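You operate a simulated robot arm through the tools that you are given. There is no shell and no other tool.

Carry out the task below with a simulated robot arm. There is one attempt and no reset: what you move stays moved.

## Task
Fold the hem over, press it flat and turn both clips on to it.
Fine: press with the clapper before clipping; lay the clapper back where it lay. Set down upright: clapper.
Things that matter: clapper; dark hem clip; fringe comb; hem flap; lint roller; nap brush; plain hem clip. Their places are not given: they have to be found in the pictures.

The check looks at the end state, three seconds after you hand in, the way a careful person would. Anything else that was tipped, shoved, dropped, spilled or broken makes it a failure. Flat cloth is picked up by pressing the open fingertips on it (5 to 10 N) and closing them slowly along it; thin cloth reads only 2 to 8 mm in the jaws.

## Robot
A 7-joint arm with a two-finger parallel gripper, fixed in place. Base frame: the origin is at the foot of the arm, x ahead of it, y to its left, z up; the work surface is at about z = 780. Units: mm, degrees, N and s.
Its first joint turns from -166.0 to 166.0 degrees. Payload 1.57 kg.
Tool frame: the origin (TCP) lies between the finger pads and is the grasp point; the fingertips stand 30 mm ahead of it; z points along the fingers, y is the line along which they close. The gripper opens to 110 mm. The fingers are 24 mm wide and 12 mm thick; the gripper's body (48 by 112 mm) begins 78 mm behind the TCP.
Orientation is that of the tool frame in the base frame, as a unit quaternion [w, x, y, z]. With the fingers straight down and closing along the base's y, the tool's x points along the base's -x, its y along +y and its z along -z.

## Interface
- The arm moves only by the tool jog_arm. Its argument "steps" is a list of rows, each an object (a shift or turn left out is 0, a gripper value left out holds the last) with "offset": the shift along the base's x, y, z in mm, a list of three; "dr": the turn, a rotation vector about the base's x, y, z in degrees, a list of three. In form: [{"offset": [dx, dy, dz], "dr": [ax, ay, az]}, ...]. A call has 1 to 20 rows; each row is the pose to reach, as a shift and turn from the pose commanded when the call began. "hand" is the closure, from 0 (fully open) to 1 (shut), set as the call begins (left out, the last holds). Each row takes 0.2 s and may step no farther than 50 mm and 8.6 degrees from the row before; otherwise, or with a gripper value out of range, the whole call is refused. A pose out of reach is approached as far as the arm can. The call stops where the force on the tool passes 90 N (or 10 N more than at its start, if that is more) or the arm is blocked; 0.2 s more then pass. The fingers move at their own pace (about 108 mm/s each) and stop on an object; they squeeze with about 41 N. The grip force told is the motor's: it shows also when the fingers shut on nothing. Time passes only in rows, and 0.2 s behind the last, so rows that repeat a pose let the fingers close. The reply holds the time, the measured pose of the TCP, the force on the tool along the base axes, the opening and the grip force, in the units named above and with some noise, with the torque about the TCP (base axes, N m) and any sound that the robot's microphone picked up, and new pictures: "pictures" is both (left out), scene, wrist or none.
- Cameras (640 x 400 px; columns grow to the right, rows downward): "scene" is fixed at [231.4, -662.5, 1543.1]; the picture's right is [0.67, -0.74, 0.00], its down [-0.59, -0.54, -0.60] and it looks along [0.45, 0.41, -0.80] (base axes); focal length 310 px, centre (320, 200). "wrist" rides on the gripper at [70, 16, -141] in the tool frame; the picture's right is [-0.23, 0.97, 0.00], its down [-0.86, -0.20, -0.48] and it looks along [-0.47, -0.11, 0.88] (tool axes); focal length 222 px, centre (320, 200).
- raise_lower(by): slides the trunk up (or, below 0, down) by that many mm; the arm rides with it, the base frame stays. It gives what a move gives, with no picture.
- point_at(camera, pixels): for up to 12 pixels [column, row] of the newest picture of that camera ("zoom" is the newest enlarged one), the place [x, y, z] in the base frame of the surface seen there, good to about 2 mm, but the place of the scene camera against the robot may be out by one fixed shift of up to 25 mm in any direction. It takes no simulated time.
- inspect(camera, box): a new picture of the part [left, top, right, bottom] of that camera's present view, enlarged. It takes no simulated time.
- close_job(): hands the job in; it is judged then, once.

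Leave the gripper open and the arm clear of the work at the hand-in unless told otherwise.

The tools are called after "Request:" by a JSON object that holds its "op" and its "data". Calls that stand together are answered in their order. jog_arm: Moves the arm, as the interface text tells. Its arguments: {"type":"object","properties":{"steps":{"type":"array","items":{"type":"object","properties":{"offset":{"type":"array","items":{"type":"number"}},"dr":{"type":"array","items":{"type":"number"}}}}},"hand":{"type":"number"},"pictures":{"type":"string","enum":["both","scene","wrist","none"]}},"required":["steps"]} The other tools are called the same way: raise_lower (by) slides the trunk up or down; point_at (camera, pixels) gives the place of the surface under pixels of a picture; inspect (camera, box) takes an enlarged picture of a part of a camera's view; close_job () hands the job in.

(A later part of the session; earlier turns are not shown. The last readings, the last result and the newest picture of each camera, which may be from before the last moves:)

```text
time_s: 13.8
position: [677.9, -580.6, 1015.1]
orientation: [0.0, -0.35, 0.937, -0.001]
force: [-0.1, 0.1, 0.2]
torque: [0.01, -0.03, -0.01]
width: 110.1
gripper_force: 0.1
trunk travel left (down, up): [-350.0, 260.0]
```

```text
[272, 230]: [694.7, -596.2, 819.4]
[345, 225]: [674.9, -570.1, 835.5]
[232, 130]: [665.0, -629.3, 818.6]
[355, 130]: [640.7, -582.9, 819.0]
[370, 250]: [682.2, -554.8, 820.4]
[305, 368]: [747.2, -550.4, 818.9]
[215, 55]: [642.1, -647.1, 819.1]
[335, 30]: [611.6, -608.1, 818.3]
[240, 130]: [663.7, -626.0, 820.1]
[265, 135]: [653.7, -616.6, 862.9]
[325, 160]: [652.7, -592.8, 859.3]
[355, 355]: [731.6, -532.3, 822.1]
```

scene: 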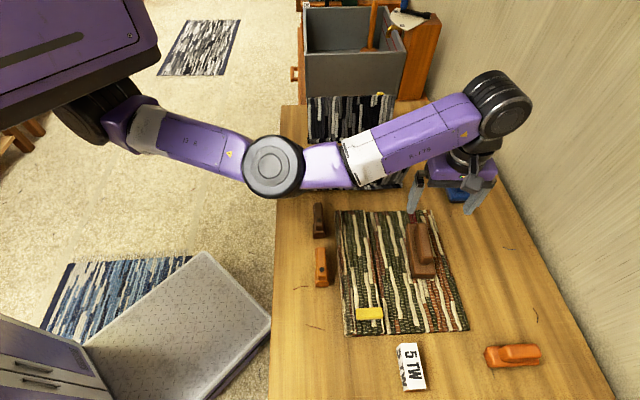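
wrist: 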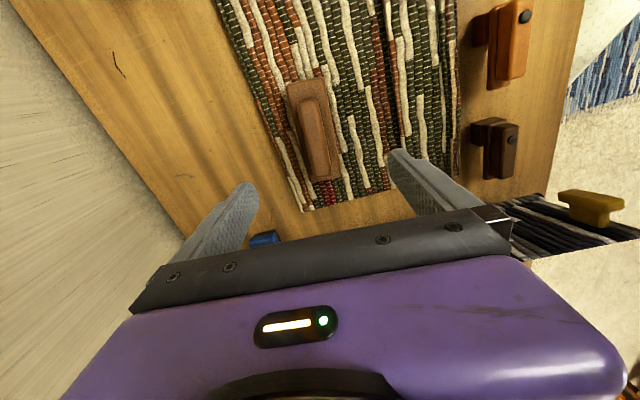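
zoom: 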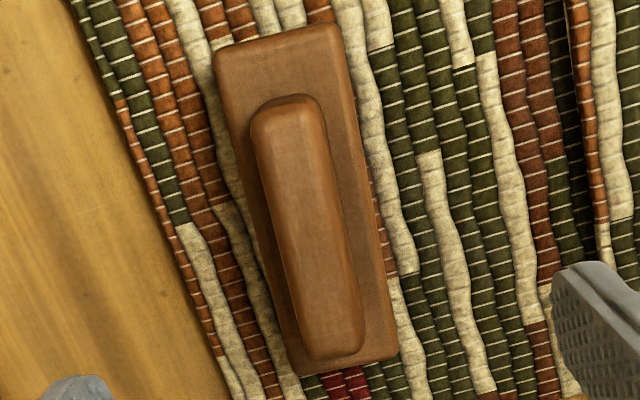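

Handle: centre about (680, −585), long axis ≈38.7°, top z≈863, base top z≈820, width ~25 mm. I align (−2.3° turn, small shift) and descend with open fingers to TCP z≈872.

Request:
{"op": "jog_arm", "data": {"steps": [{"offset": [2, -4.5, -20], "dr": [0, 0, -2.3]}, {"offset": [2, -4.5, -60], "dr": [0, 0, -2.3]}, {"offset": [2, -4.5, -100], "dr": [0, 0, -2.3]}, {"offset": [2, -4.5, -125], "dr": [0, 0, -2.3]}, {"offset": [2, -4.5, -145], "dr": [0, 0, -2.3]}, {"offset": [2, -4.5, -145], "dr": [0, 0, -2.3]}], "hand": 0, "pictures": "both"}}

```text
time_s: 15.2
position: [681.1, -585.6, 873.9]
orientation: [0.0, -0.331, 0.944, -0.001]
force: [-0.1, 0.2, -0.5]
torque: [0.03, 0.02, 0.01]
width: 109.9
gripper_force: 0.1
trunk travel left (down, up): [-350.0, 260.0]
```

scene: 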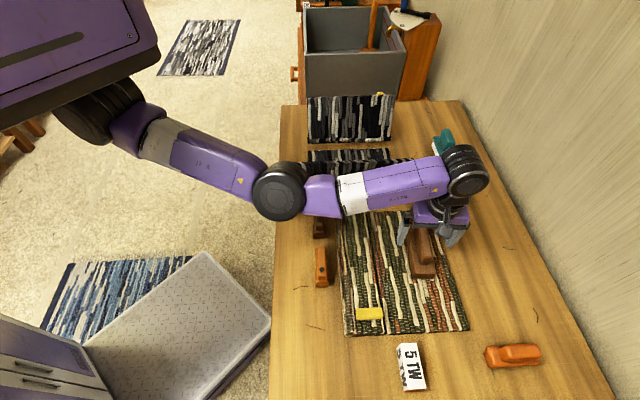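
wrist: 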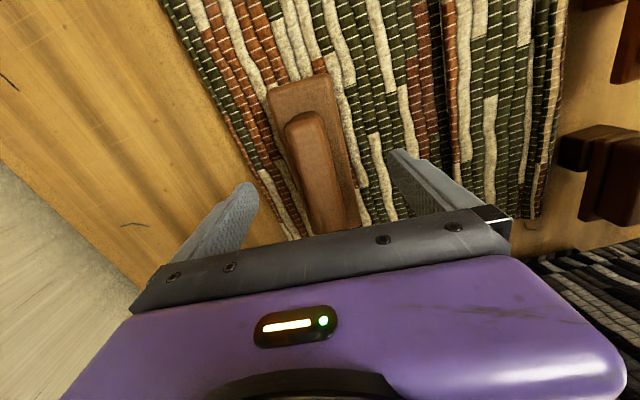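

Aligned. I re-measure the handle from this nearer wrist view before closing.

Request:
{"op": "inspect", "data": {"camera": "wrist", "box": [230, 60, 430, 240]}}

Request:
{"op": "point_at", "data": {"camera": "wrist", "pixels": [[290, 130], [322, 125], [308, 205], [342, 205], [305, 118], [328, 222], [300, 170], [332, 165], [280, 150], [345, 150], [300, 90], [272, 100]]}}

```text
2.22 times, centred on (330, 150) of wrist
```

zoom: 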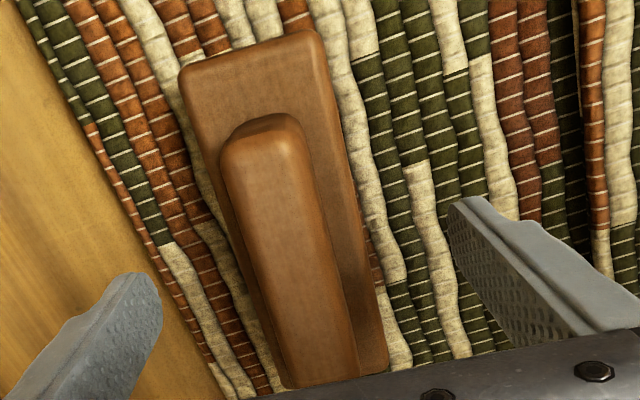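

```text
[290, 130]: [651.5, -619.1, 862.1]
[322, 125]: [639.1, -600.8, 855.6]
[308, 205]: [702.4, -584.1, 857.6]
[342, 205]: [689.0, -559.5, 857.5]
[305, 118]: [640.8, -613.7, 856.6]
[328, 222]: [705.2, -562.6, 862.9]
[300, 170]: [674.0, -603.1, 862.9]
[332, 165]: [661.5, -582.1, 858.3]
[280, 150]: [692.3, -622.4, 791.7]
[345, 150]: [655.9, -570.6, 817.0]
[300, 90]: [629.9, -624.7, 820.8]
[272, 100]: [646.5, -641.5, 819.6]
```

Good alignment (within 2 mm, 1°). Descend to TCP z≈853 (tips just above the clapper's base), then close.

Request:
{"op": "jog_arm", "data": {"steps": [{"offset": [-1, 1, -8], "dr": [0, 0, -0.6]}, {"offset": [-1, 1, -16], "dr": [0, 0, -0.6]}, {"offset": [-1, 1, -20], "dr": [0, 0, -0.6]}, {"offset": [-1, 1, -20], "dr": [0, 0, -0.6]}], "hand": 0, "pictures": "none"}}

```text
time_s: 16.2
position: [680.5, -582.6, 852.4]
orientation: [0.0, -0.327, 0.945, 0.0]
force: [-0.5, -0.1, -0.3]
torque: [0.04, 0.01, 0.05]
width: 110.0
gripper_force: 0.0
trunk travel left (down, up): [-350.0, 260.0]
```

No contact yet; tips at z≈822.5. Close on the handle.

Request:
{"op": "jog_arm", "data": {"steps": [{"offset": [0, 0, 0]}, {"offset": [0, 0, 0]}, {"offset": [0, 0, 0]}, {"offset": [0, 0, 0]}], "hand": 1, "pictures": "both"}}

```text
time_s: 17.2
position: [679.3, -583.6, 852.8]
orientation: [0.0, -0.326, 0.945, 0.001]
force: [-0.1, 0.0, 1.1]
torque: [0.04, 0.0, 0.19]
width: 28.2
gripper_force: 37.6
trunk travel left (down, up): [-350.0, 260.0]
```

scene: 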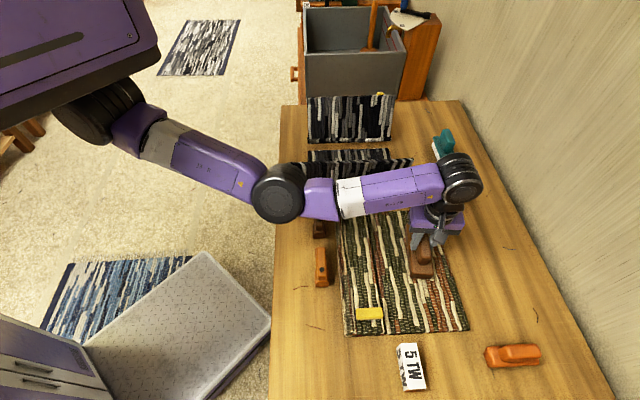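
wrist: 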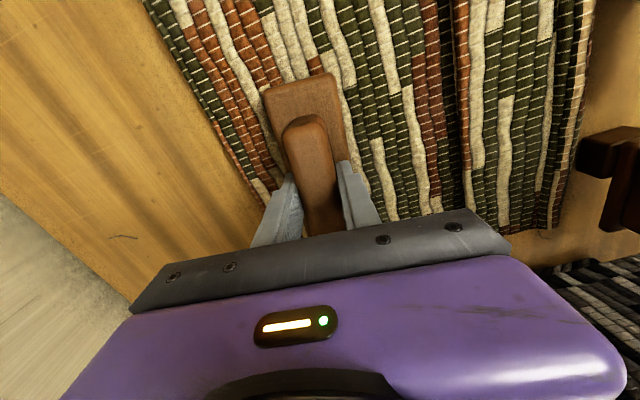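

Gripped: 28 mm, 38 N. Lift straight up slowly and note the offsets from this pose (C) so I can bring it back exactly.

Request:
{"op": "jog_arm", "data": {"steps": [{"offset": [0, 0, 3]}, {"offset": [0, 0, 10]}, {"offset": [0, 0, 25]}, {"offset": [0, 0, 45]}, {"offset": [0, 0, 70]}, {"offset": [0, 0, 80]}, {"offset": [0, 0, 80]}], "hand": 1, "pictures": "both"}}

```text
time_s: 18.8
position: [678.6, -583.1, 932.0]
orientation: [0.0, -0.326, 0.945, 0.001]
force: [0.1, -0.4, -2.8]
torque: [-0.01, 0.05, -0.01]
width: 27.9
gripper_force: 38.1
trunk travel left (down, up): [-350.0, 260.0]
```

scene: 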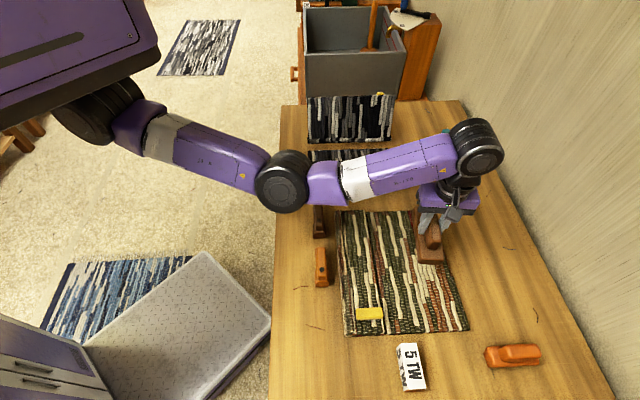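
wrist: 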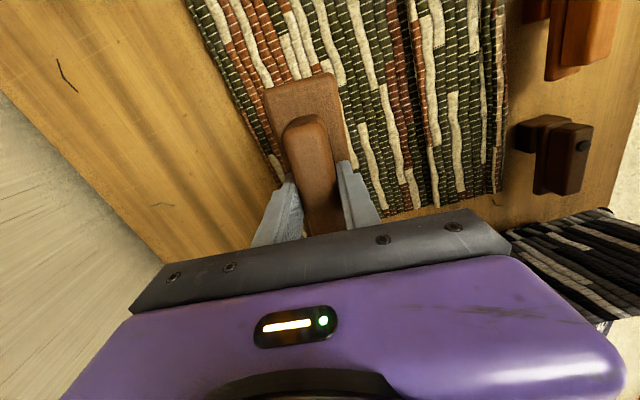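

The clapper is light (~3 N) and lifted level. Carry it over the hem's far half: centre u≈139, v≈703, turned +7° to be parallel with the hem.

Request:
{"op": "jog_arm", "data": {"steps": [{"offset": [-10, 22, 0], "dr": [0, 0, 1]}, {"offset": [-22, 49, 0], "dr": [0, 0, 2]}, {"offset": [-36, 79, 0], "dr": [0, 0, 3]}, {"offset": [-50, 110, 0], "dr": [0, 0, 4]}, {"offset": [-64, 141, 0], "dr": [0, 0, 5]}, {"offset": [-76, 168, 0], "dr": [0, 0, 6]}, {"offset": [-83.6, 184.7, 0], "dr": [0, 0, 7]}, {"offset": [-83.6, 184.7, 0], "dr": [0, 0, 7]}], "hand": 1, "pictures": "both"}}

```text
time_s: 20.6
position: [597.2, -397.9, 931.1]
orientation: [0.0, -0.383, 0.924, 0.0]
force: [0.0, -0.1, -4.6]
torque: [0.04, -0.02, 0.03]
width: 27.7
gripper_force: 38.1
trunk travel left (down, up): [-350.0, 260.0]
```

scene: 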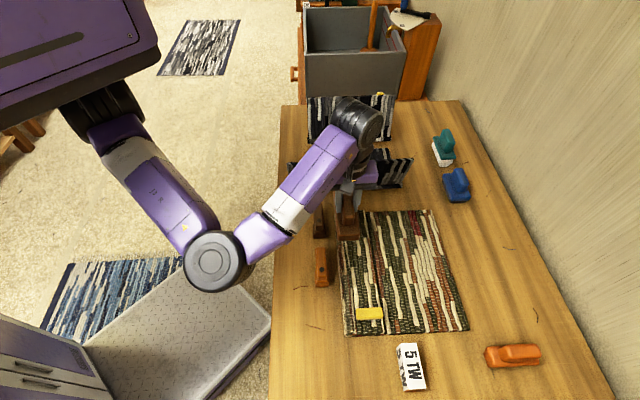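
wrist: 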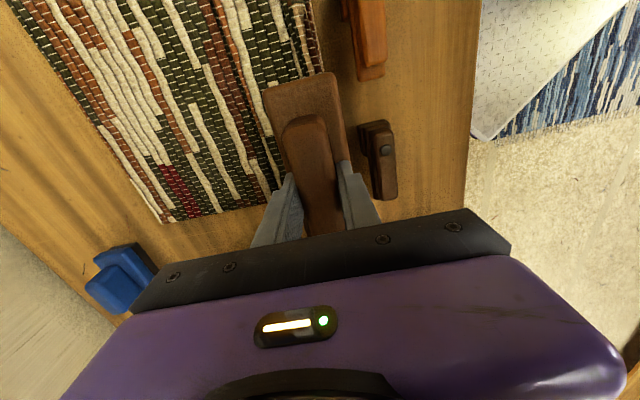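

I check the clearance to the black/grey rug's standing flap beyond (scene around (350,170)) before going down.

Request:
{"op": "point_at", "data": {"camera": "scene", "pixels": [[310, 188], [310, 168], [300, 165], [395, 185], [412, 160], [330, 187], [345, 230], [350, 238], [320, 208], [403, 187]]}}

Request:
{"op": "inspect", "data": {"camera": "scene", "box": [290, 150, 420, 260]}}

```text
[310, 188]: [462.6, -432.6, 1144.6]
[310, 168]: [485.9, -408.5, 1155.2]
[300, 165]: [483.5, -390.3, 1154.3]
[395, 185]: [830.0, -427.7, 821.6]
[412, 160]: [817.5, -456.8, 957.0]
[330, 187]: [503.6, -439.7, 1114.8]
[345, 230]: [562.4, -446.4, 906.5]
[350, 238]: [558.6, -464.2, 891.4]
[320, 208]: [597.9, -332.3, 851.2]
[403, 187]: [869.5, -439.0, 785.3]
```

```text
3.64 times, centred on (355, 205) of scene
```

zoom: 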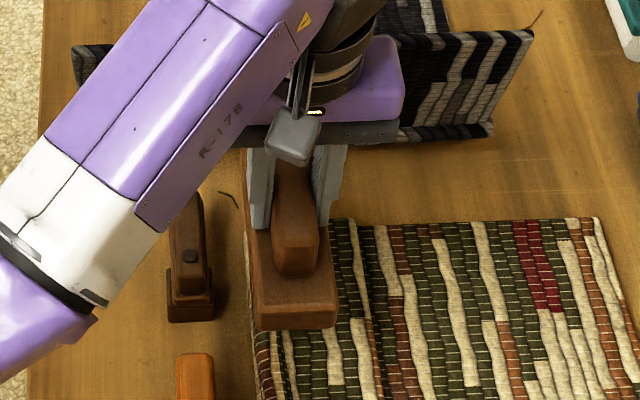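

The black flap's top stands at u≈259, z≈951 – well clear of the gripper (u≤163). I shift −9 mm along u and lower to just above the crease.

Request:
{"op": "jog_arm", "data": {"steps": [{"offset": [-6.4, -6.4, -15]}, {"offset": [-6.4, -6.4, -35]}, {"offset": [-6.4, -6.4, -48]}, {"offset": [-6.4, -6.4, -55]}, {"offset": [-6.4, -6.4, -55]}], "hand": 1, "pictures": "both"}}

```text
time_s: 21.8
position: [589.1, -404.5, 877.5]
orientation: [0.0, -0.382, 0.924, 0.0]
force: [-0.8, -0.2, -3.1]
torque: [-0.03, -0.03, -0.01]
width: 27.9
gripper_force: 38.3
trunk travel left (down, up): [-350.0, 260.0]
```

scene: 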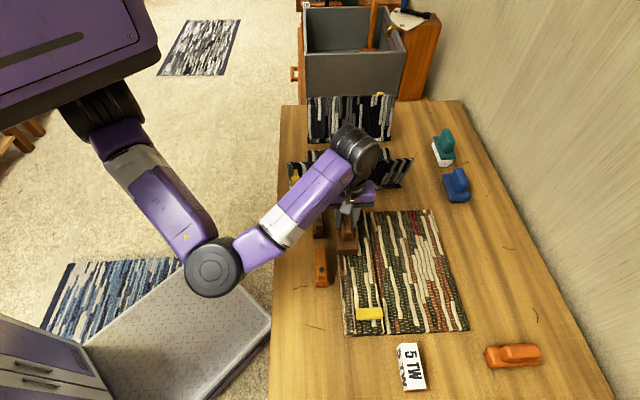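
wrist: 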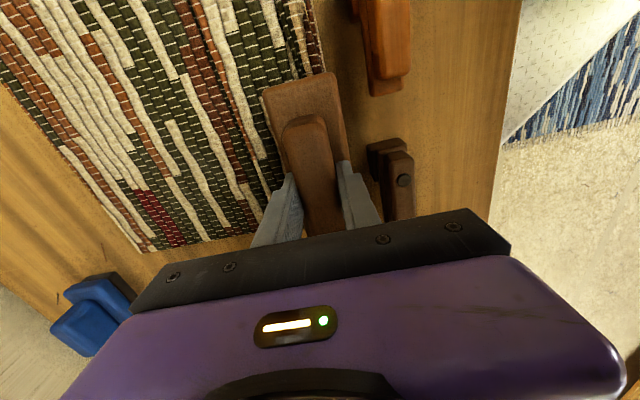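

Position u≈130, v≈703, bottom a few mm above the crease. Zoom to check where the base sits over it.

Request:
{"op": "inspect", "data": {"camera": "wrist", "box": [240, 40, 430, 230]}}

Request:
{"op": "inspect", "data": {"camera": "scene", "box": [310, 200, 380, 270]}}

```text
2.11 times, centred on (335, 135) of wrist
```

zoom: 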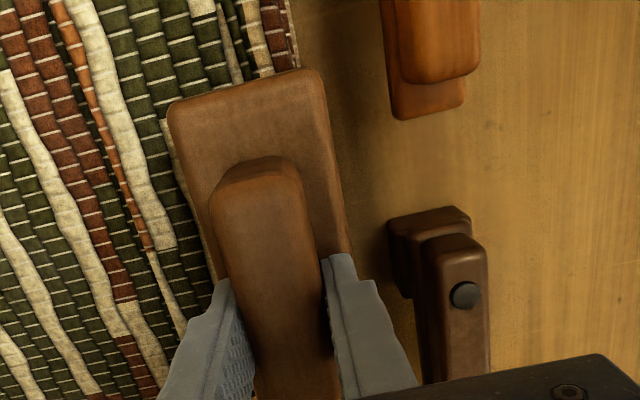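

```text
5.71 times, centred on (345, 235) of scene
```

zoom: 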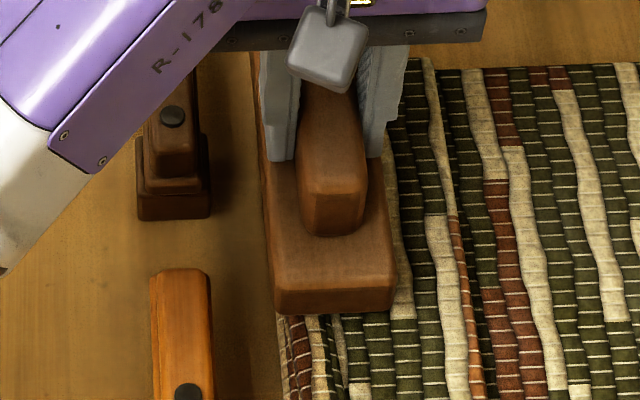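

The base covers the crease and part of the flap, clear of the dark clip. Now press down in small steps.

Request:
{"op": "jog_arm", "data": {"steps": [{"offset": [0, 0, -2]}, {"offset": [0, 0, -4]}, {"offset": [0, 0, -6]}, {"offset": [0, 0, -8]}, {"offset": [0, 0, -8]}], "hand": 1, "pictures": "none"}}

```text
time_s: 23.0
position: [589.9, -404.1, 868.5]
orientation: [0.0, -0.383, 0.924, 0.0]
force: [1.3, 0.3, -3.7]
torque: [-0.01, 0.01, -0.02]
width: 27.6
gripper_force: 38.3
trunk travel left (down, up): [-350.0, 260.0]
```

Still only the clapper's weight. Continue down a few mm.

Request:
{"op": "jog_arm", "data": {"steps": [{"offset": [0, 0, -2]}, {"offset": [0, 0, -4]}, {"offset": [0, 0, -4]}], "hand": 1, "pictures": "none"}}

```text
time_s: 23.8
position: [589.1, -406.1, 865.4]
orientation: [0.0, -0.383, 0.924, 0.0]
force: [-0.3, -1.0, -2.7]
torque: [0.0, 0.0, -0.02]
width: 27.8
gripper_force: 38.5
trunk travel left (down, up): [-350.0, 260.0]
```

Request:
{"op": "jog_arm", "data": {"steps": [{"offset": [0, 0, -2]}, {"offset": [0, 0, -4]}, {"offset": [0, 0, -4]}], "hand": 1, "pictures": "none"}}

```text
time_s: 24.6
position: [588.5, -404.2, 864.3]
orientation: [0.0, -0.384, 0.923, -0.003]
force: [2.6, 2.5, 37.7]
torque: [0.62, 0.66, -0.03]
width: 27.8
gripper_force: 38.7
trunk travel left (down, up): [-350.0, 260.0]
```

About 40 N of pressing at bottom z≈802. Hold this for two seconds.

Request:
{"op": "jog_arm", "data": {"steps": [{"offset": [0, 0, 0]}, {"offset": [0, 0, 0]}, {"offset": [0, 0, 0]}, {"offset": [0, 0, 0]}, {"offset": [0, 0, 0]}, {"offset": [0, 0, 0]}, {"offset": [0, 0, 0]}, {"offset": [0, 0, 0]}, {"offset": [0, 0, 0]}, {"offset": [0, 0, 0]}], "hand": 1, "pictures": "both"}}

```text
time_s: 26.8
position: [589.0, -405.7, 864.7]
orientation: [0.002, -0.383, 0.924, -0.002]
force: [7.6, 3.0, 60.5]
torque: [0.41, 1.07, -0.01]
width: 27.8
gripper_force: 38.4
trunk travel left (down, up): [-350.0, 260.0]
```

scene: 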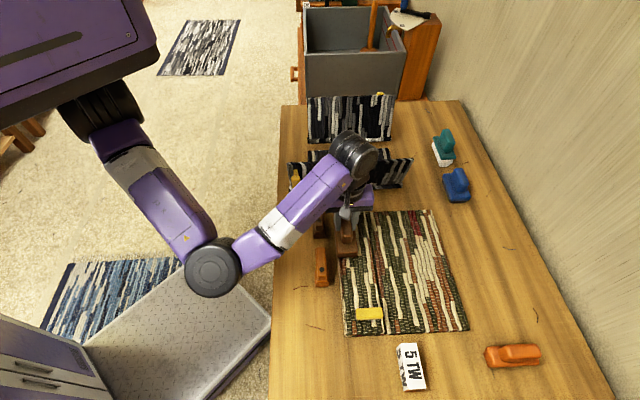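
wrist: 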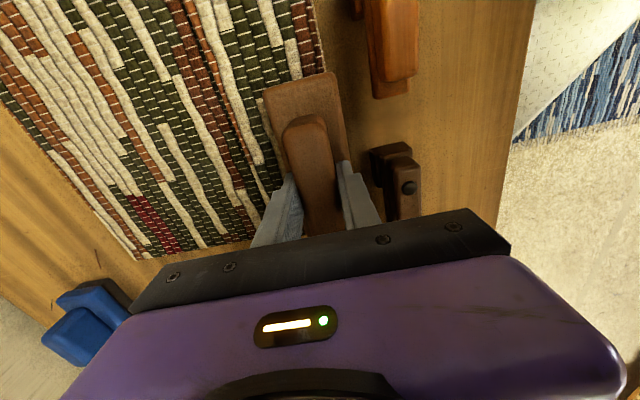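

60 N now (it builds up) – enough. Raise the clapper 60 mm and look at the crease.

Request:
{"op": "jog_arm", "data": {"steps": [{"offset": [0, 0, 5]}, {"offset": [0, 0, 15]}, {"offset": [0, 0, 35]}, {"offset": [0, 0, 60]}, {"offset": [0, 0, 72]}, {"offset": [0, 0, 72]}], "hand": 1, "pictures": "both"}}

Request:
{"op": "inspect", "data": {"camera": "scene", "box": [310, 200, 400, 345]}}

Request:
{"op": "inspect", "data": {"camera": "wrist", "box": [200, 0, 440, 150]}}

```text
time_s: 28.2
position: [587.9, -404.1, 932.5]
orientation: [0.0, -0.382, 0.924, 0.0]
force: [0.7, -0.1, -3.2]
torque: [-0.01, 0.03, -0.01]
width: 27.6
gripper_force: 38.2
trunk travel left (down, up): [-350.0, 260.0]
```

scene: 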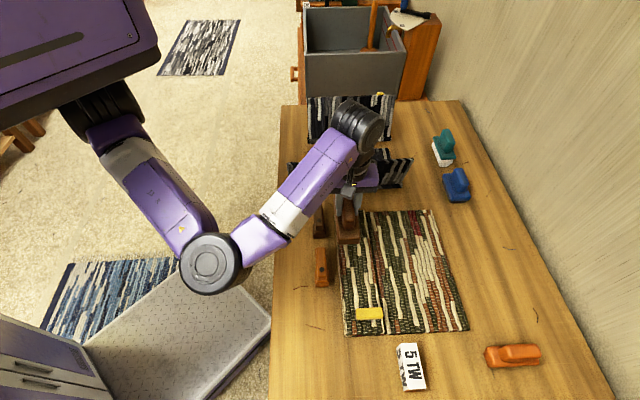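
wrist: 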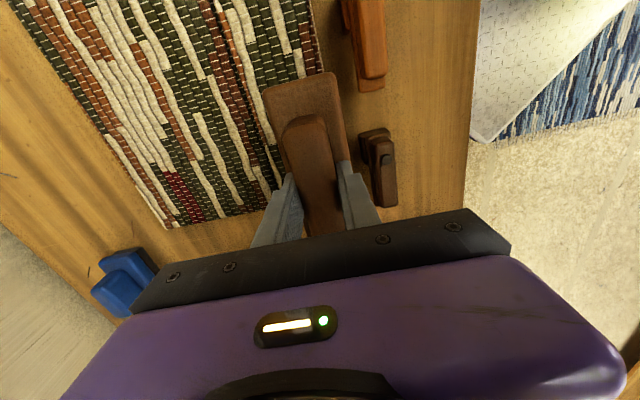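

```text
2.76 times, centred on (355, 272) of scene
```

zoom: 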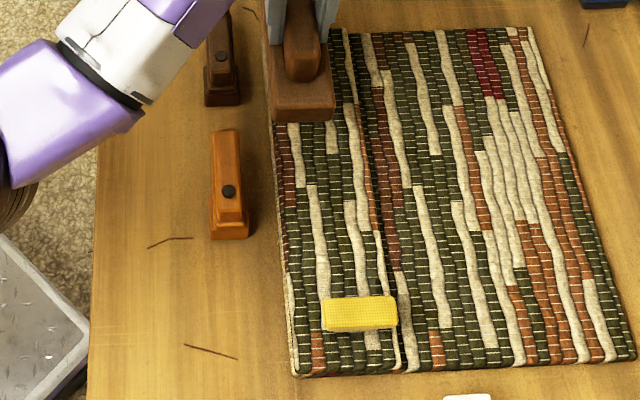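

```text
2.67 times, centred on (320, 75) of wrist
```

zoom: 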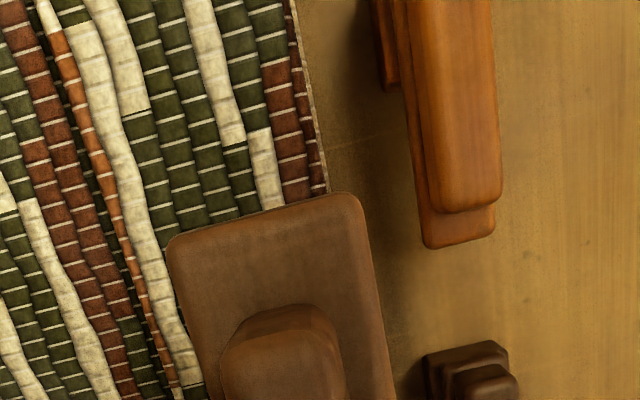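

The crease now looks flat. I measure the profile in this wrist zoom.

Request:
{"op": "point_at", "data": {"camera": "zoom", "pixels": [[318, 150], [310, 150], [295, 150], [280, 150], [250, 150], [220, 150], [180, 150], [140, 150], [110, 150], [90, 150], [60, 150], [300, 60]]}}

Request:
{"op": "inspect", "data": {"camera": "scene", "box": [320, 260, 400, 345]}}

Request:
{"op": "point_at", "data": {"camera": "zoom", "pixels": [[205, 300], [215, 300], [230, 300], [250, 300], [270, 320], [300, 350], [330, 350], [350, 350], [370, 350], [195, 150], [215, 150], [250, 150]]}}

```text
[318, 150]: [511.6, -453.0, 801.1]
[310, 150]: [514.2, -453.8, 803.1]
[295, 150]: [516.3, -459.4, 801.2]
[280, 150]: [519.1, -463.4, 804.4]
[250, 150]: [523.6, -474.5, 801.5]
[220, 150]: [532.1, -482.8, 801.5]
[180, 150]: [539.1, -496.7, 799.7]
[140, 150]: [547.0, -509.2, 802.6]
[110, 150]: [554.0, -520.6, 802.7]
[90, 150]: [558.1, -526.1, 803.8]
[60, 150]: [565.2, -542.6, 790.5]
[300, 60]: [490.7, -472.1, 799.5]
```

```text
4.71 times, centred on (360, 302) of scene
```

zoom: 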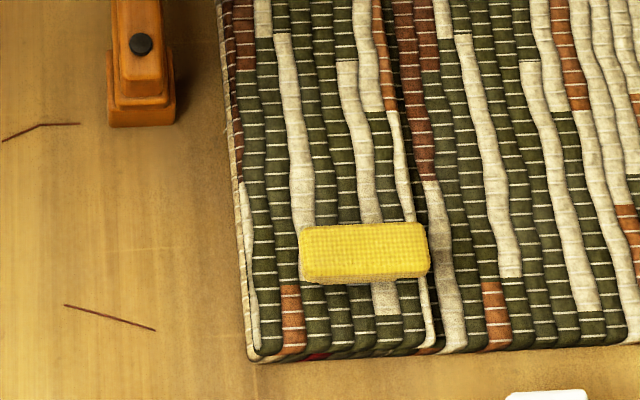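

```text
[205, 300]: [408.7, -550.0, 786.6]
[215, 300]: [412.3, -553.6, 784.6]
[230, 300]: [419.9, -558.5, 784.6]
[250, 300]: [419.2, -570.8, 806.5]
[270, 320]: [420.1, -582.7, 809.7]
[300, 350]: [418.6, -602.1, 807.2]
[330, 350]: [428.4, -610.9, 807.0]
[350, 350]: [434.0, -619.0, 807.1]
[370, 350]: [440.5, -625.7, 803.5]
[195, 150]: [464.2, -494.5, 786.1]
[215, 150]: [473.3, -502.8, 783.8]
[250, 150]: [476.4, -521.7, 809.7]
```

The hem is flat: z≈801–804 all the way along (near end too). Now bring the clapper back exactly the way it came: offset (+90, −178.3), turn −7°, at travel height.

Request:
{"op": "jog_arm", "data": {"steps": [{"offset": [12, -24, 0], "dr": [0, 0, -1]}, {"offset": [26, -51, 0], "dr": [0, 0, -2]}, {"offset": [40, -79, 0], "dr": [0, 0, -3]}, {"offset": [54, -107, 0], "dr": [0, 0, -4]}, {"offset": [68, -135, 0], "dr": [0, 0, -5]}, {"offset": [81, -160, 0], "dr": [0, 0, -6]}, {"offset": [90, -178.3, 0], "dr": [0, 0, -7]}, {"offset": [90, -178.3, 0], "dr": [0, 0, -7]}], "hand": 1, "pictures": "both"}}

```text
time_s: 30.0
position: [679.5, -582.3, 935.6]
orientation: [0.001, -0.326, 0.945, 0.0]
force: [0.1, -1.3, -3.7]
torque: [-0.02, -0.01, 0.02]
width: 27.9
gripper_force: 38.2
trunk travel left (down, up): [-350.0, 260.0]
```

scene: 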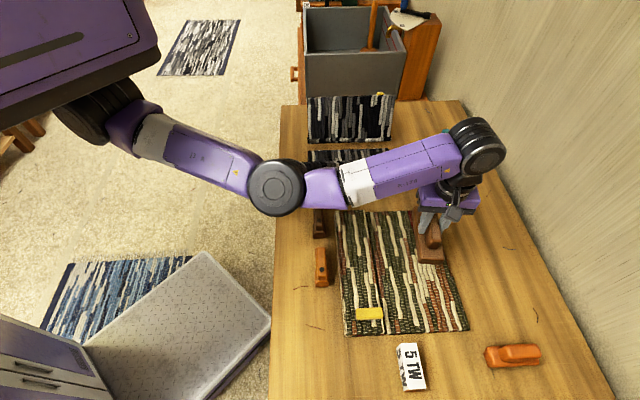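
wrist: 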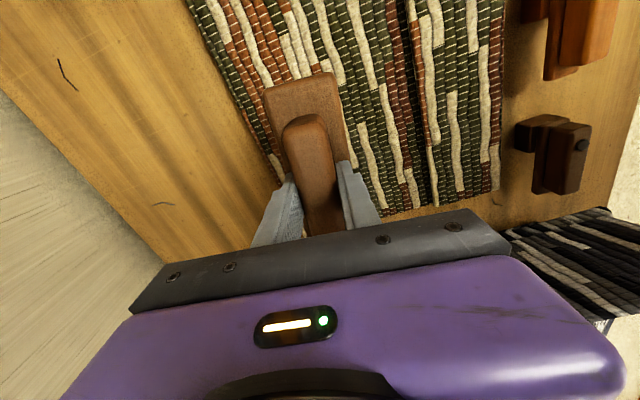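

Back above its old place. Lower to about 4 mm above the rug.

Request:
{"op": "jog_arm", "data": {"steps": [{"offset": [0, 0, -30]}, {"offset": [0, 0, -55]}, {"offset": [0, 0, -70]}, {"offset": [0, 0, -76]}, {"offset": [0, 0, -77]}, {"offset": [0, 0, -77]}], "hand": 1, "pictures": "none"}}

```text
time_s: 31.4
position: [678.9, -582.2, 855.5]
orientation: [-0.001, -0.326, 0.946, 0.0]
force: [0.0, 0.7, -3.0]
torque: [-0.05, 0.0, 0.02]
width: 27.7
gripper_force: 38.2
trunk travel left (down, up): [-350.0, 260.0]
```

Request:
{"op": "jog_arm", "data": {"steps": [{"offset": [0, 0, -1]}, {"offset": [0, 0, -2]}, {"offset": [0, 0, -3]}, {"offset": [0, 0, -3]}], "hand": 1, "pictures": "none"}}

```text
time_s: 32.4
position: [679.3, -583.2, 852.7]
orientation: [0.0, -0.327, 0.945, -0.001]
force: [0.2, 1.0, -3.6]
torque: [0.0, -0.03, -0.03]
width: 27.9
gripper_force: 37.8
trunk travel left (down, up): [-350.0, 260.0]
```

Still hanging by its weight; one more mm or so until the weight is taken.

Request:
{"op": "jog_arm", "data": {"steps": [{"offset": [0, 0, -0.7]}, {"offset": [0, 0, -1.4]}, {"offset": [0, 0, -1.4]}], "hand": 1, "pictures": "none"}}

```text
time_s: 33.2
position: [678.7, -583.7, 851.3]
orientation: [0.0, -0.326, 0.945, 0.0]
force: [-1.5, -0.9, 1.7]
torque: [0.19, -0.09, 0.07]
width: 27.8
gripper_force: 37.9
trunk travel left (down, up): [-350.0, 260.0]
```

Contact (force changed by +5 N): it stands on the rug. Open the fingers.

Request:
{"op": "jog_arm", "data": {"steps": [{"offset": [0, 0, 0]}, {"offset": [0, 0, 0]}, {"offset": [0, 0, 0]}, {"offset": [0, 0, 1]}], "hand": 0, "pictures": "none"}}

```text
time_s: 34.2
position: [678.8, -583.9, 854.0]
orientation: [0.001, -0.326, 0.945, 0.0]
force: [0.2, -1.3, -0.7]
torque: [-0.02, -0.01, 0.01]
width: 110.0
gripper_force: 0.1
trunk travel left (down, up): [-350.0, 260.0]
```

Released. Rise straight up clear of the handle and look.

Request:
{"op": "jog_arm", "data": {"steps": [{"offset": [0, 0, 20]}, {"offset": [0, 0, 55]}, {"offset": [0, 0, 100]}, {"offset": [0, 0, 145]}, {"offset": [0, 0, 160]}, {"offset": [0, 0, 160]}], "hand": 0, "pictures": "both"}}

Request:
{"op": "inspect", "data": {"camera": "wrist", "box": [270, 70, 366, 190]}}

Request:
{"op": "inspect", "data": {"camera": "scene", "box": [395, 210, 445, 285]}}

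Request:
{"op": "point_at", "data": {"camera": "zoom", "pixels": [[290, 330], [395, 325], [345, 262], [385, 250]]}}

```text
time_s: 35.6
position: [678.2, -583.7, 1014.1]
orientation: [0.0, -0.326, 0.945, 0.0]
force: [-0.4, 0.2, 0.9]
torque: [-0.02, 0.04, -0.02]
width: 110.2
gripper_force: 0.0
trunk travel left (down, up): [-350.0, 260.0]
```

scene: 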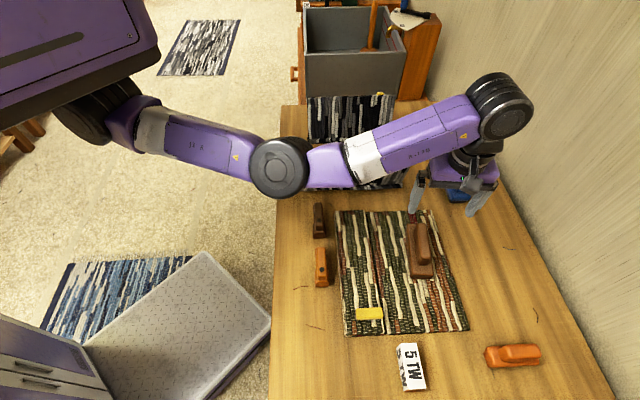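
wrist: 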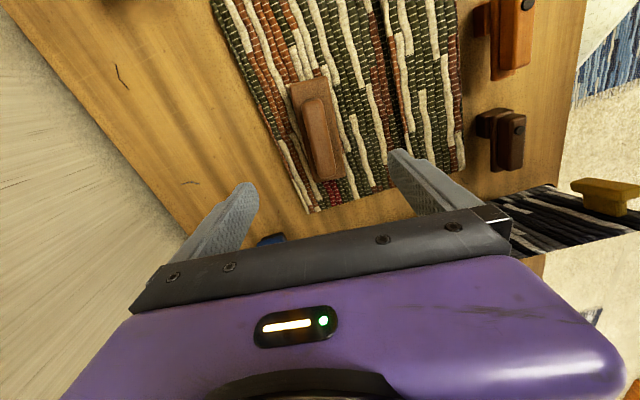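

```text
3.33 times, centred on (318, 130) of wrist
```

zoom: 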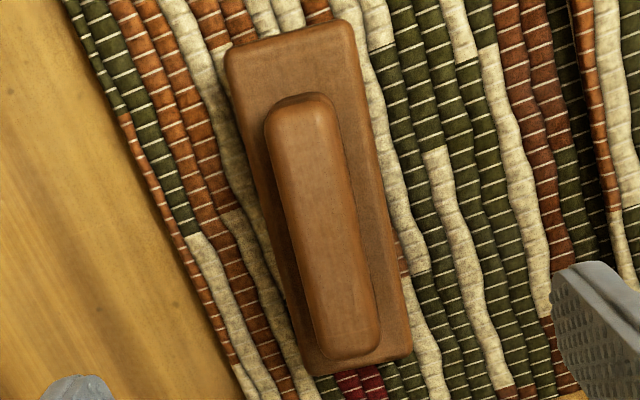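

```text
5.33 times, centred on (420, 248) of scene
```

zoom: 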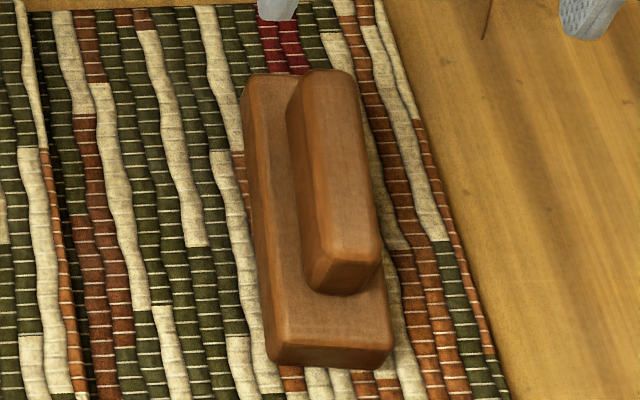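

```text
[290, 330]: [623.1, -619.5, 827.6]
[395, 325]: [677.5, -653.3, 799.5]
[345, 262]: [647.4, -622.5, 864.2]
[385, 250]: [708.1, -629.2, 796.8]
```

The clapper is back within a few mm, upright. Now the clips. I will straddle each clip's upper bar loosely with the fingers (open ≈36 mm, bar ≈20 mm) and swing it 90° clockwise round its pivot. First move above the orange clip's bar (u≈51, v≈633), turned to θ=45°.

Request:
{"op": "jog_arm", "data": {"steps": [{"offset": [-28, 25, 0], "dr": [0, 0, 1]}, {"offset": [-58, 51, 0], "dr": [0, 0, 2]}, {"offset": [-88, 77, 0], "dr": [0, 0, 3]}, {"offset": [-118, 103, 0], "dr": [0, 0, 4]}, {"offset": [-146, 129, 0], "dr": [0, 0, 5]}, {"offset": [-174, 153, -10], "dr": [0, 0, 6]}, {"offset": [-190, 168, -30], "dr": [0, 0, 6.9]}, {"offset": [-195, 172, -50], "dr": [0, 0, 6.9]}, {"offset": [-195, 172, -50], "dr": [0, 0, 6.9]}], "hand": 0.673, "pictures": "both"}}

```text
time_s: 37.6
position: [483.8, -409.9, 959.9]
orientation: [0.0, -0.382, 0.924, -0.001]
force: [0.3, -0.1, 0.5]
torque: [0.01, 0.0, 0.0]
width: 36.1
gripper_force: 0.0
trunk travel left (down, up): [-350.0, 260.0]
```

scene: 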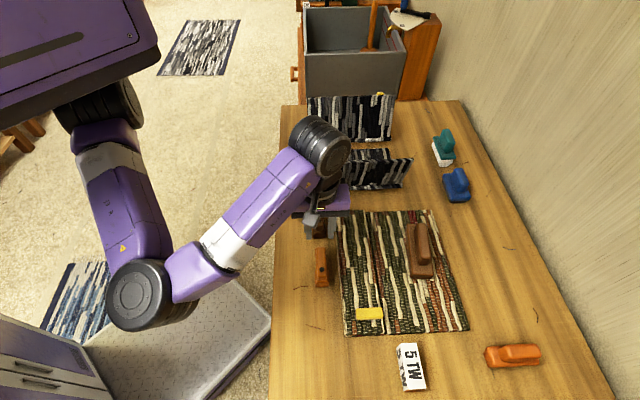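
wrist: 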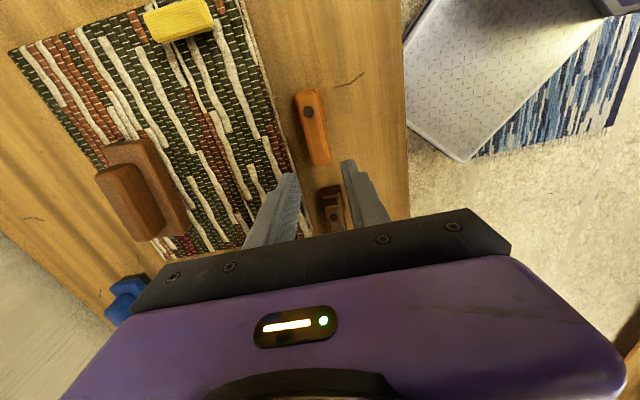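

Fingers are above and around the clip line. Zoom on the orange clip and measure the bar sides and pivot.

Request:
{"op": "inspect", "data": {"camera": "wrist", "box": [270, 80, 370, 180]}}

Request:
{"op": "point_at", "data": {"camera": "zoom", "pixels": [[270, 128], [240, 70], [300, 70], [262, 230], [330, 220], [245, 120], [310, 130], [250, 170], [320, 180], [230, 60], [290, 245], [285, 180]]}}

```text
4.00 times, centred on (320, 130) of wrist
```

zoom: 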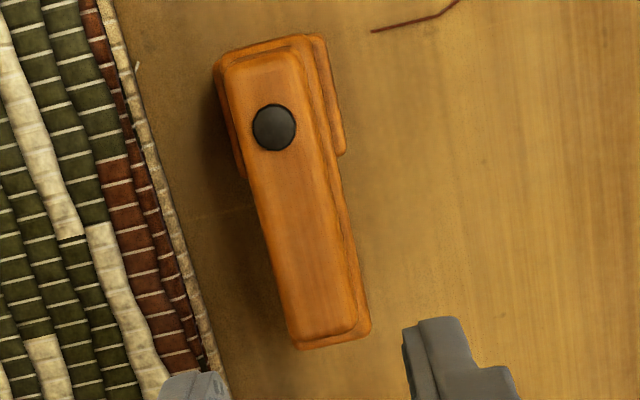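

```text
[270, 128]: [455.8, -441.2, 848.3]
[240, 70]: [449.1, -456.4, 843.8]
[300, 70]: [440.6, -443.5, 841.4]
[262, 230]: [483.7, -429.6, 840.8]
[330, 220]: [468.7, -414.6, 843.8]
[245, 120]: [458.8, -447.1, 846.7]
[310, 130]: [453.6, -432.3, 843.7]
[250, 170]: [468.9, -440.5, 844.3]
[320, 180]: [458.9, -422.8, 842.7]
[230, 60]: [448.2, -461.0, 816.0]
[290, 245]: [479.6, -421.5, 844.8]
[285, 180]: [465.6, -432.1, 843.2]
```

Bar width ≈21 mm, centre v≈634.5. Small correction (+0.6, −3) and lower so the fingers straddle the bar (tips z≈824).

Request:
{"op": "jog_arm", "data": {"steps": [{"offset": [0.6, -3, -30]}, {"offset": [0.6, -3, -65]}, {"offset": [0.6, -3, -85]}, {"offset": [0.6, -3, -95]}, {"offset": [0.6, -3, -104]}, {"offset": [0.6, -3, -104]}], "hand": 0.673, "pictures": "both"}}

```text
time_s: 39.0
position: [484.3, -413.6, 857.8]
orientation: [0.0, -0.382, 0.924, 0.001]
force: [0.9, -0.5, -0.7]
torque: [0.0, -0.01, -0.04]
width: 36.1
gripper_force: 0.0
trunk travel left (down, up): [-350.0, 260.0]
```

scene: 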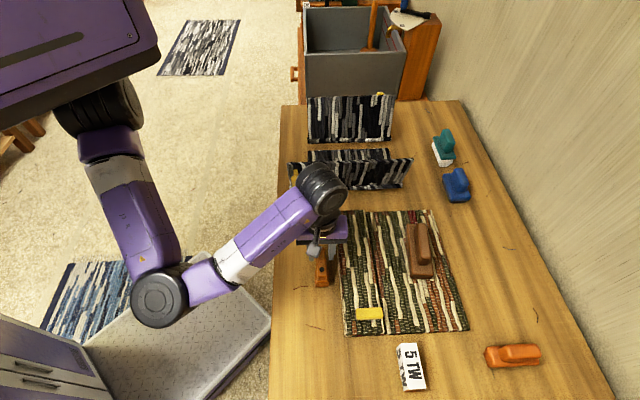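
wrist: 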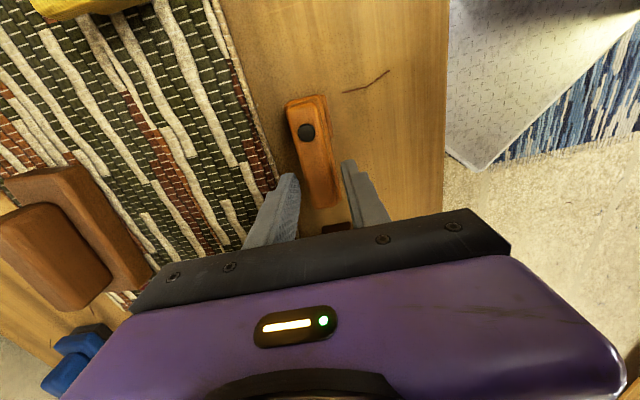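

Straddled. Swing the first ~37° clockwise about the pivot and check.

Request:
{"op": "jog_arm", "data": {"steps": [{"offset": [0, 0, -3]}, {"offset": [3.45, -3.93, -3], "dr": [0, 0, -7.5]}, {"offset": [6.36, -8.28, -3], "dr": [0, 0, -15]}, {"offset": [8.67, -12.98, -3], "dr": [0, 0, -22.5]}, {"offset": [10.35, -17.93, -3], "dr": [0, 0, -30]}, {"offset": [11.37, -23.06, -3], "dr": [0, 0, -37.5]}], "hand": 0.673, "pictures": "both"}}

```text
time_s: 40.4
position: [496.6, -437.1, 856.2]
orientation: [0.0, -0.064, 0.998, 0.0]
force: [0.4, 1.0, 0.1]
torque: [0.01, -0.02, 0.01]
width: 36.5
gripper_force: 0.5
trunk travel left (down, up): [-350.0, 260.0]
```

scene: 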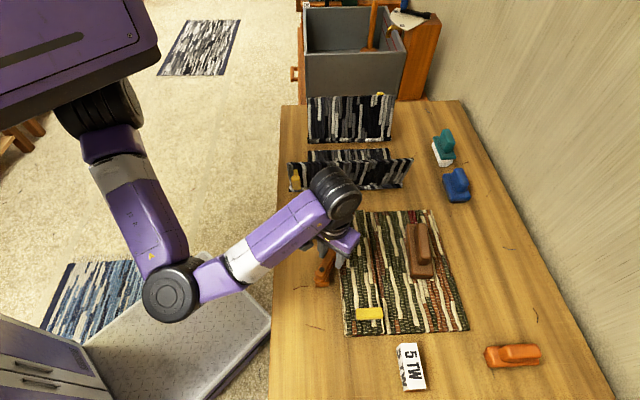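
wrist: 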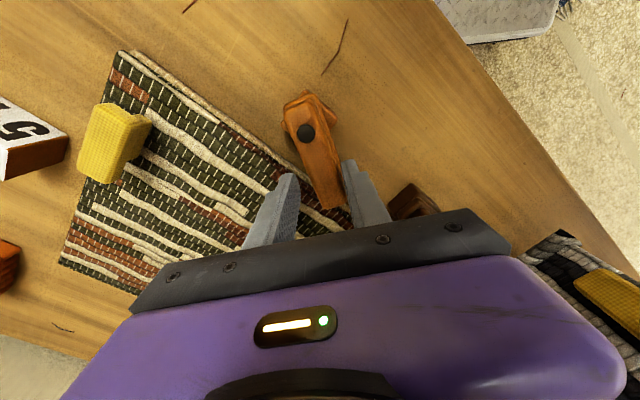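

The arm swings easily while its base stays put. Continue to about 75°.

Request:
{"op": "jog_arm", "data": {"steps": [{"offset": [0.35, -5.22, 0], "dr": [0, 0, -7.5]}, {"offset": [0, -10.45, 0], "dr": [0, 0, -15]}, {"offset": [-1.02, -15.58, 0], "dr": [0, 0, -22.5]}, {"offset": [-2.7, -20.53, 0], "dr": [0, 0, -30]}, {"offset": [-5.01, -25.22, 0], "dr": [0, 0, -37.5]}], "hand": 0.673, "pictures": "both"}}

```text
time_s: 41.6
position: [491.3, -462.8, 855.6]
orientation: [-0.001, 0.261, 0.965, 0.001]
force: [-0.3, 2.4, 0.1]
torque: [0.04, -0.01, 0.03]
width: 36.5
gripper_force: 0.3
trunk travel left (down, up): [-350.0, 260.0]
```

scene: 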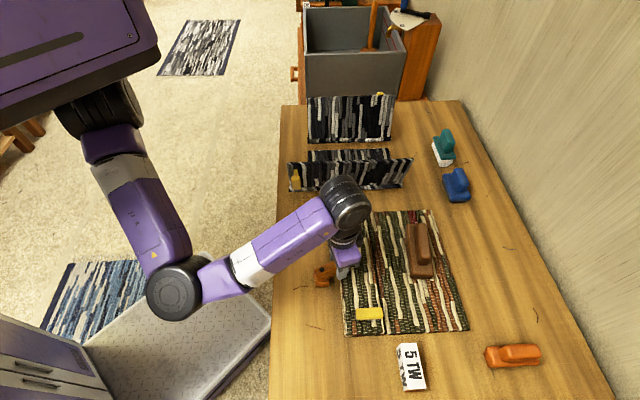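
wrist: 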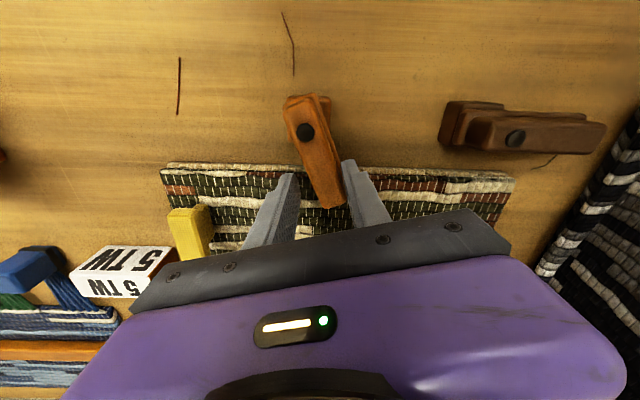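

Almost there. Finish to 90° and then close the fingers to about 22 mm to square the bar up.

Request:
{"op": "jog_arm", "data": {"steps": [{"offset": [-2.91, -4.36, 0], "dr": [0, 0, -7.5]}, {"offset": [-6.36, -8.29, 0], "dr": [0, 0, -15]}, {"offset": [-6.36, -8.29, 0], "dr": [0, 0, -15]}], "hand": 0.673, "pictures": "none"}}

Request:
{"op": "jog_arm", "data": {"steps": [{"offset": [0, 0, 0]}, {"offset": [0, 0, 0]}, {"offset": [0, 0, 0]}], "hand": 0.8, "pictures": "both"}}

```text
time_s: 42.4
position: [485.0, -470.9, 854.6]
orientation: [0.001, 0.384, 0.923, 0.0]
force: [0.3, 0.4, 0.3]
torque: [0.01, 0.01, 0.02]
width: 36.4
gripper_force: 0.3
trunk travel left (down, up): [-350.0, 260.0]
```

```text
time_s: 43.2
position: [484.5, -469.8, 855.9]
orientation: [0.0, 0.383, 0.924, 0.0]
force: [-1.0, -0.3, -0.2]
torque: [0.0, -0.02, 0.01]
width: 22.9
gripper_force: 0.2
trunk travel left (down, up): [-350.0, 260.0]
```

scene: 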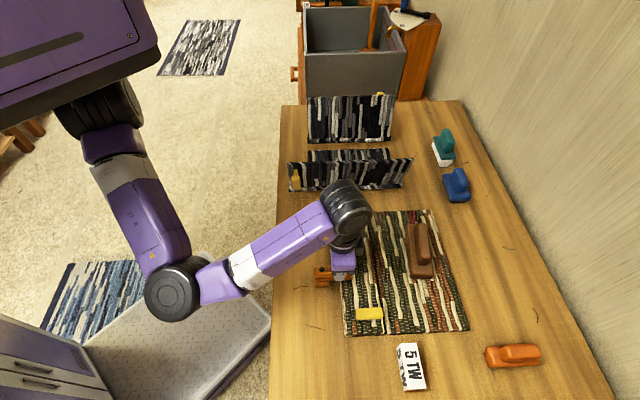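
wrist: 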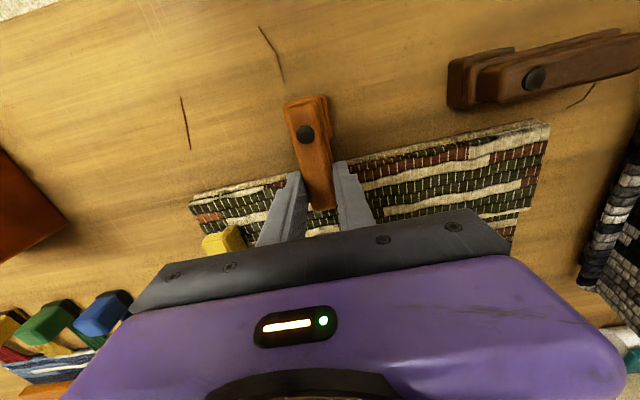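

The bar is centred between the fingers, square to the hem. Open again, rise, and look.

Request:
{"op": "jog_arm", "data": {"steps": [{"offset": [0, 0, 0]}, {"offset": [0, 0, 0]}, {"offset": [0, 0, 20]}, {"offset": [0, 0, 55]}, {"offset": [0, 0, 100]}, {"offset": [0, 0, 100]}], "hand": 0.673, "pictures": "both"}}

Request:
{"op": "inspect", "data": {"camera": "wrist", "box": [260, 60, 420, 180]}}

Request:
{"op": "inspect", "data": {"camera": "scene", "box": [300, 220, 400, 310]}}

```text
time_s: 44.6
position: [484.8, -469.1, 956.1]
orientation: [-0.001, 0.384, 0.923, 0.0]
force: [-0.2, 0.6, 0.3]
torque: [-0.03, 0.02, 0.04]
width: 36.0
gripper_force: 0.1
trunk travel left (down, up): [-350.0, 260.0]
```

scene: 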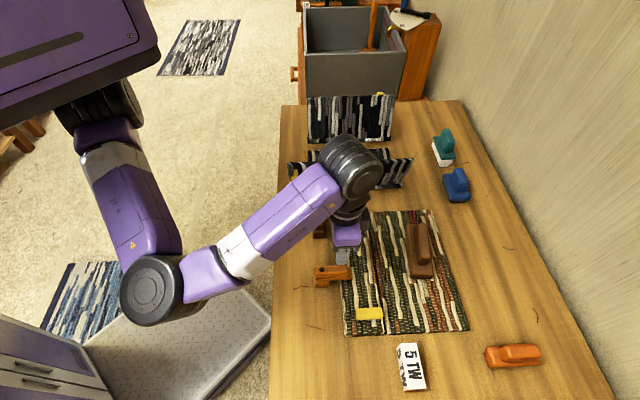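
wrist: 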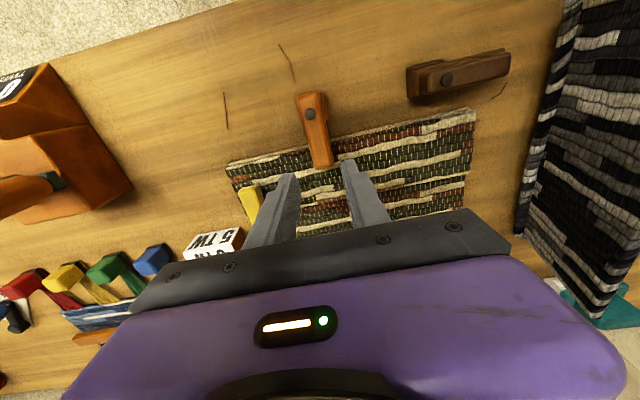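

```text
3.33 times, centred on (340, 120) of wrist
```

zoom: 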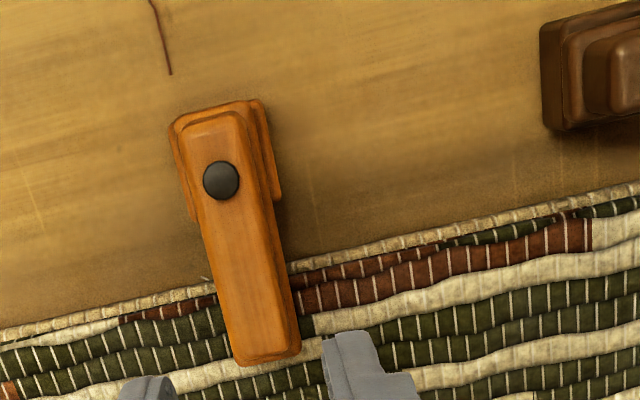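

```text
4.44 times, centred on (350, 265) of scene
```

zoom: 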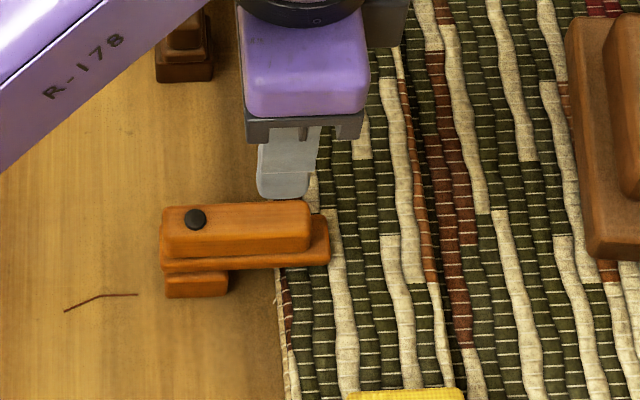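

The orange clip now lies square across the hem, base unmoved. Next the dark clip (pivot ≈(554.5, −340.6)). First I check the clearance to the black rug's standing flap and its yellow knob behind it.

Request:
{"op": "inspect", "data": {"camera": "scene", "box": [280, 140, 420, 245]}}

Request:
{"op": "inspect", "data": {"camera": "wrist", "box": [395, 0, 640, 153]}}

Request:
{"op": "point_at", "data": {"camera": "zoom", "pixels": [[130, 200], [60, 190], [135, 210], [360, 300], [420, 50], [400, 200], [480, 20], [340, 330], [390, 270], [200, 170], [260, 150], [380, 60]]}}

```text
3.81 times, centred on (350, 192) of scene
```

zoom: 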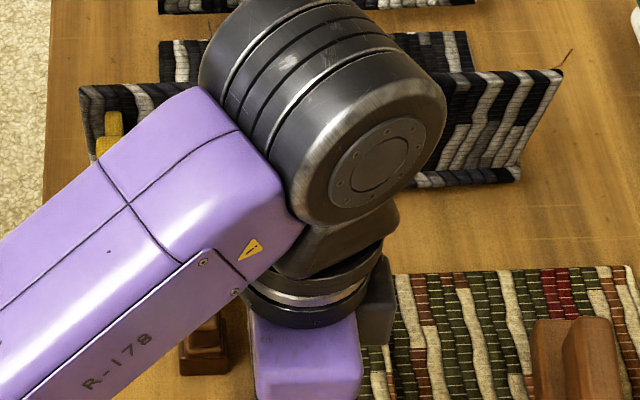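

```text
2.61 times, centred on (518, 76) of wrist
```

zoom: 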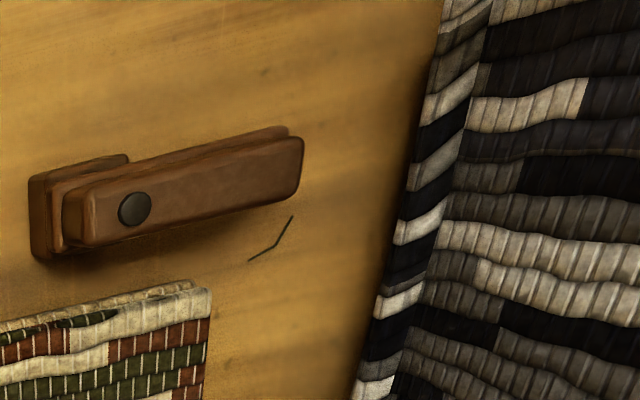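

```text
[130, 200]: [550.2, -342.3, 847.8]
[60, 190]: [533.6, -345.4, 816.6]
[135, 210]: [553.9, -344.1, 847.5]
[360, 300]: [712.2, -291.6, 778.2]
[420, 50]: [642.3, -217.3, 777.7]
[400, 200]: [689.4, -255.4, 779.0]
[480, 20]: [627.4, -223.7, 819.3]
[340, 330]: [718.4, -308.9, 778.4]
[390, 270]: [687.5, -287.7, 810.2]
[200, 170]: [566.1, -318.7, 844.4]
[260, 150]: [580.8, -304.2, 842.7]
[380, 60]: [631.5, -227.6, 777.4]
```

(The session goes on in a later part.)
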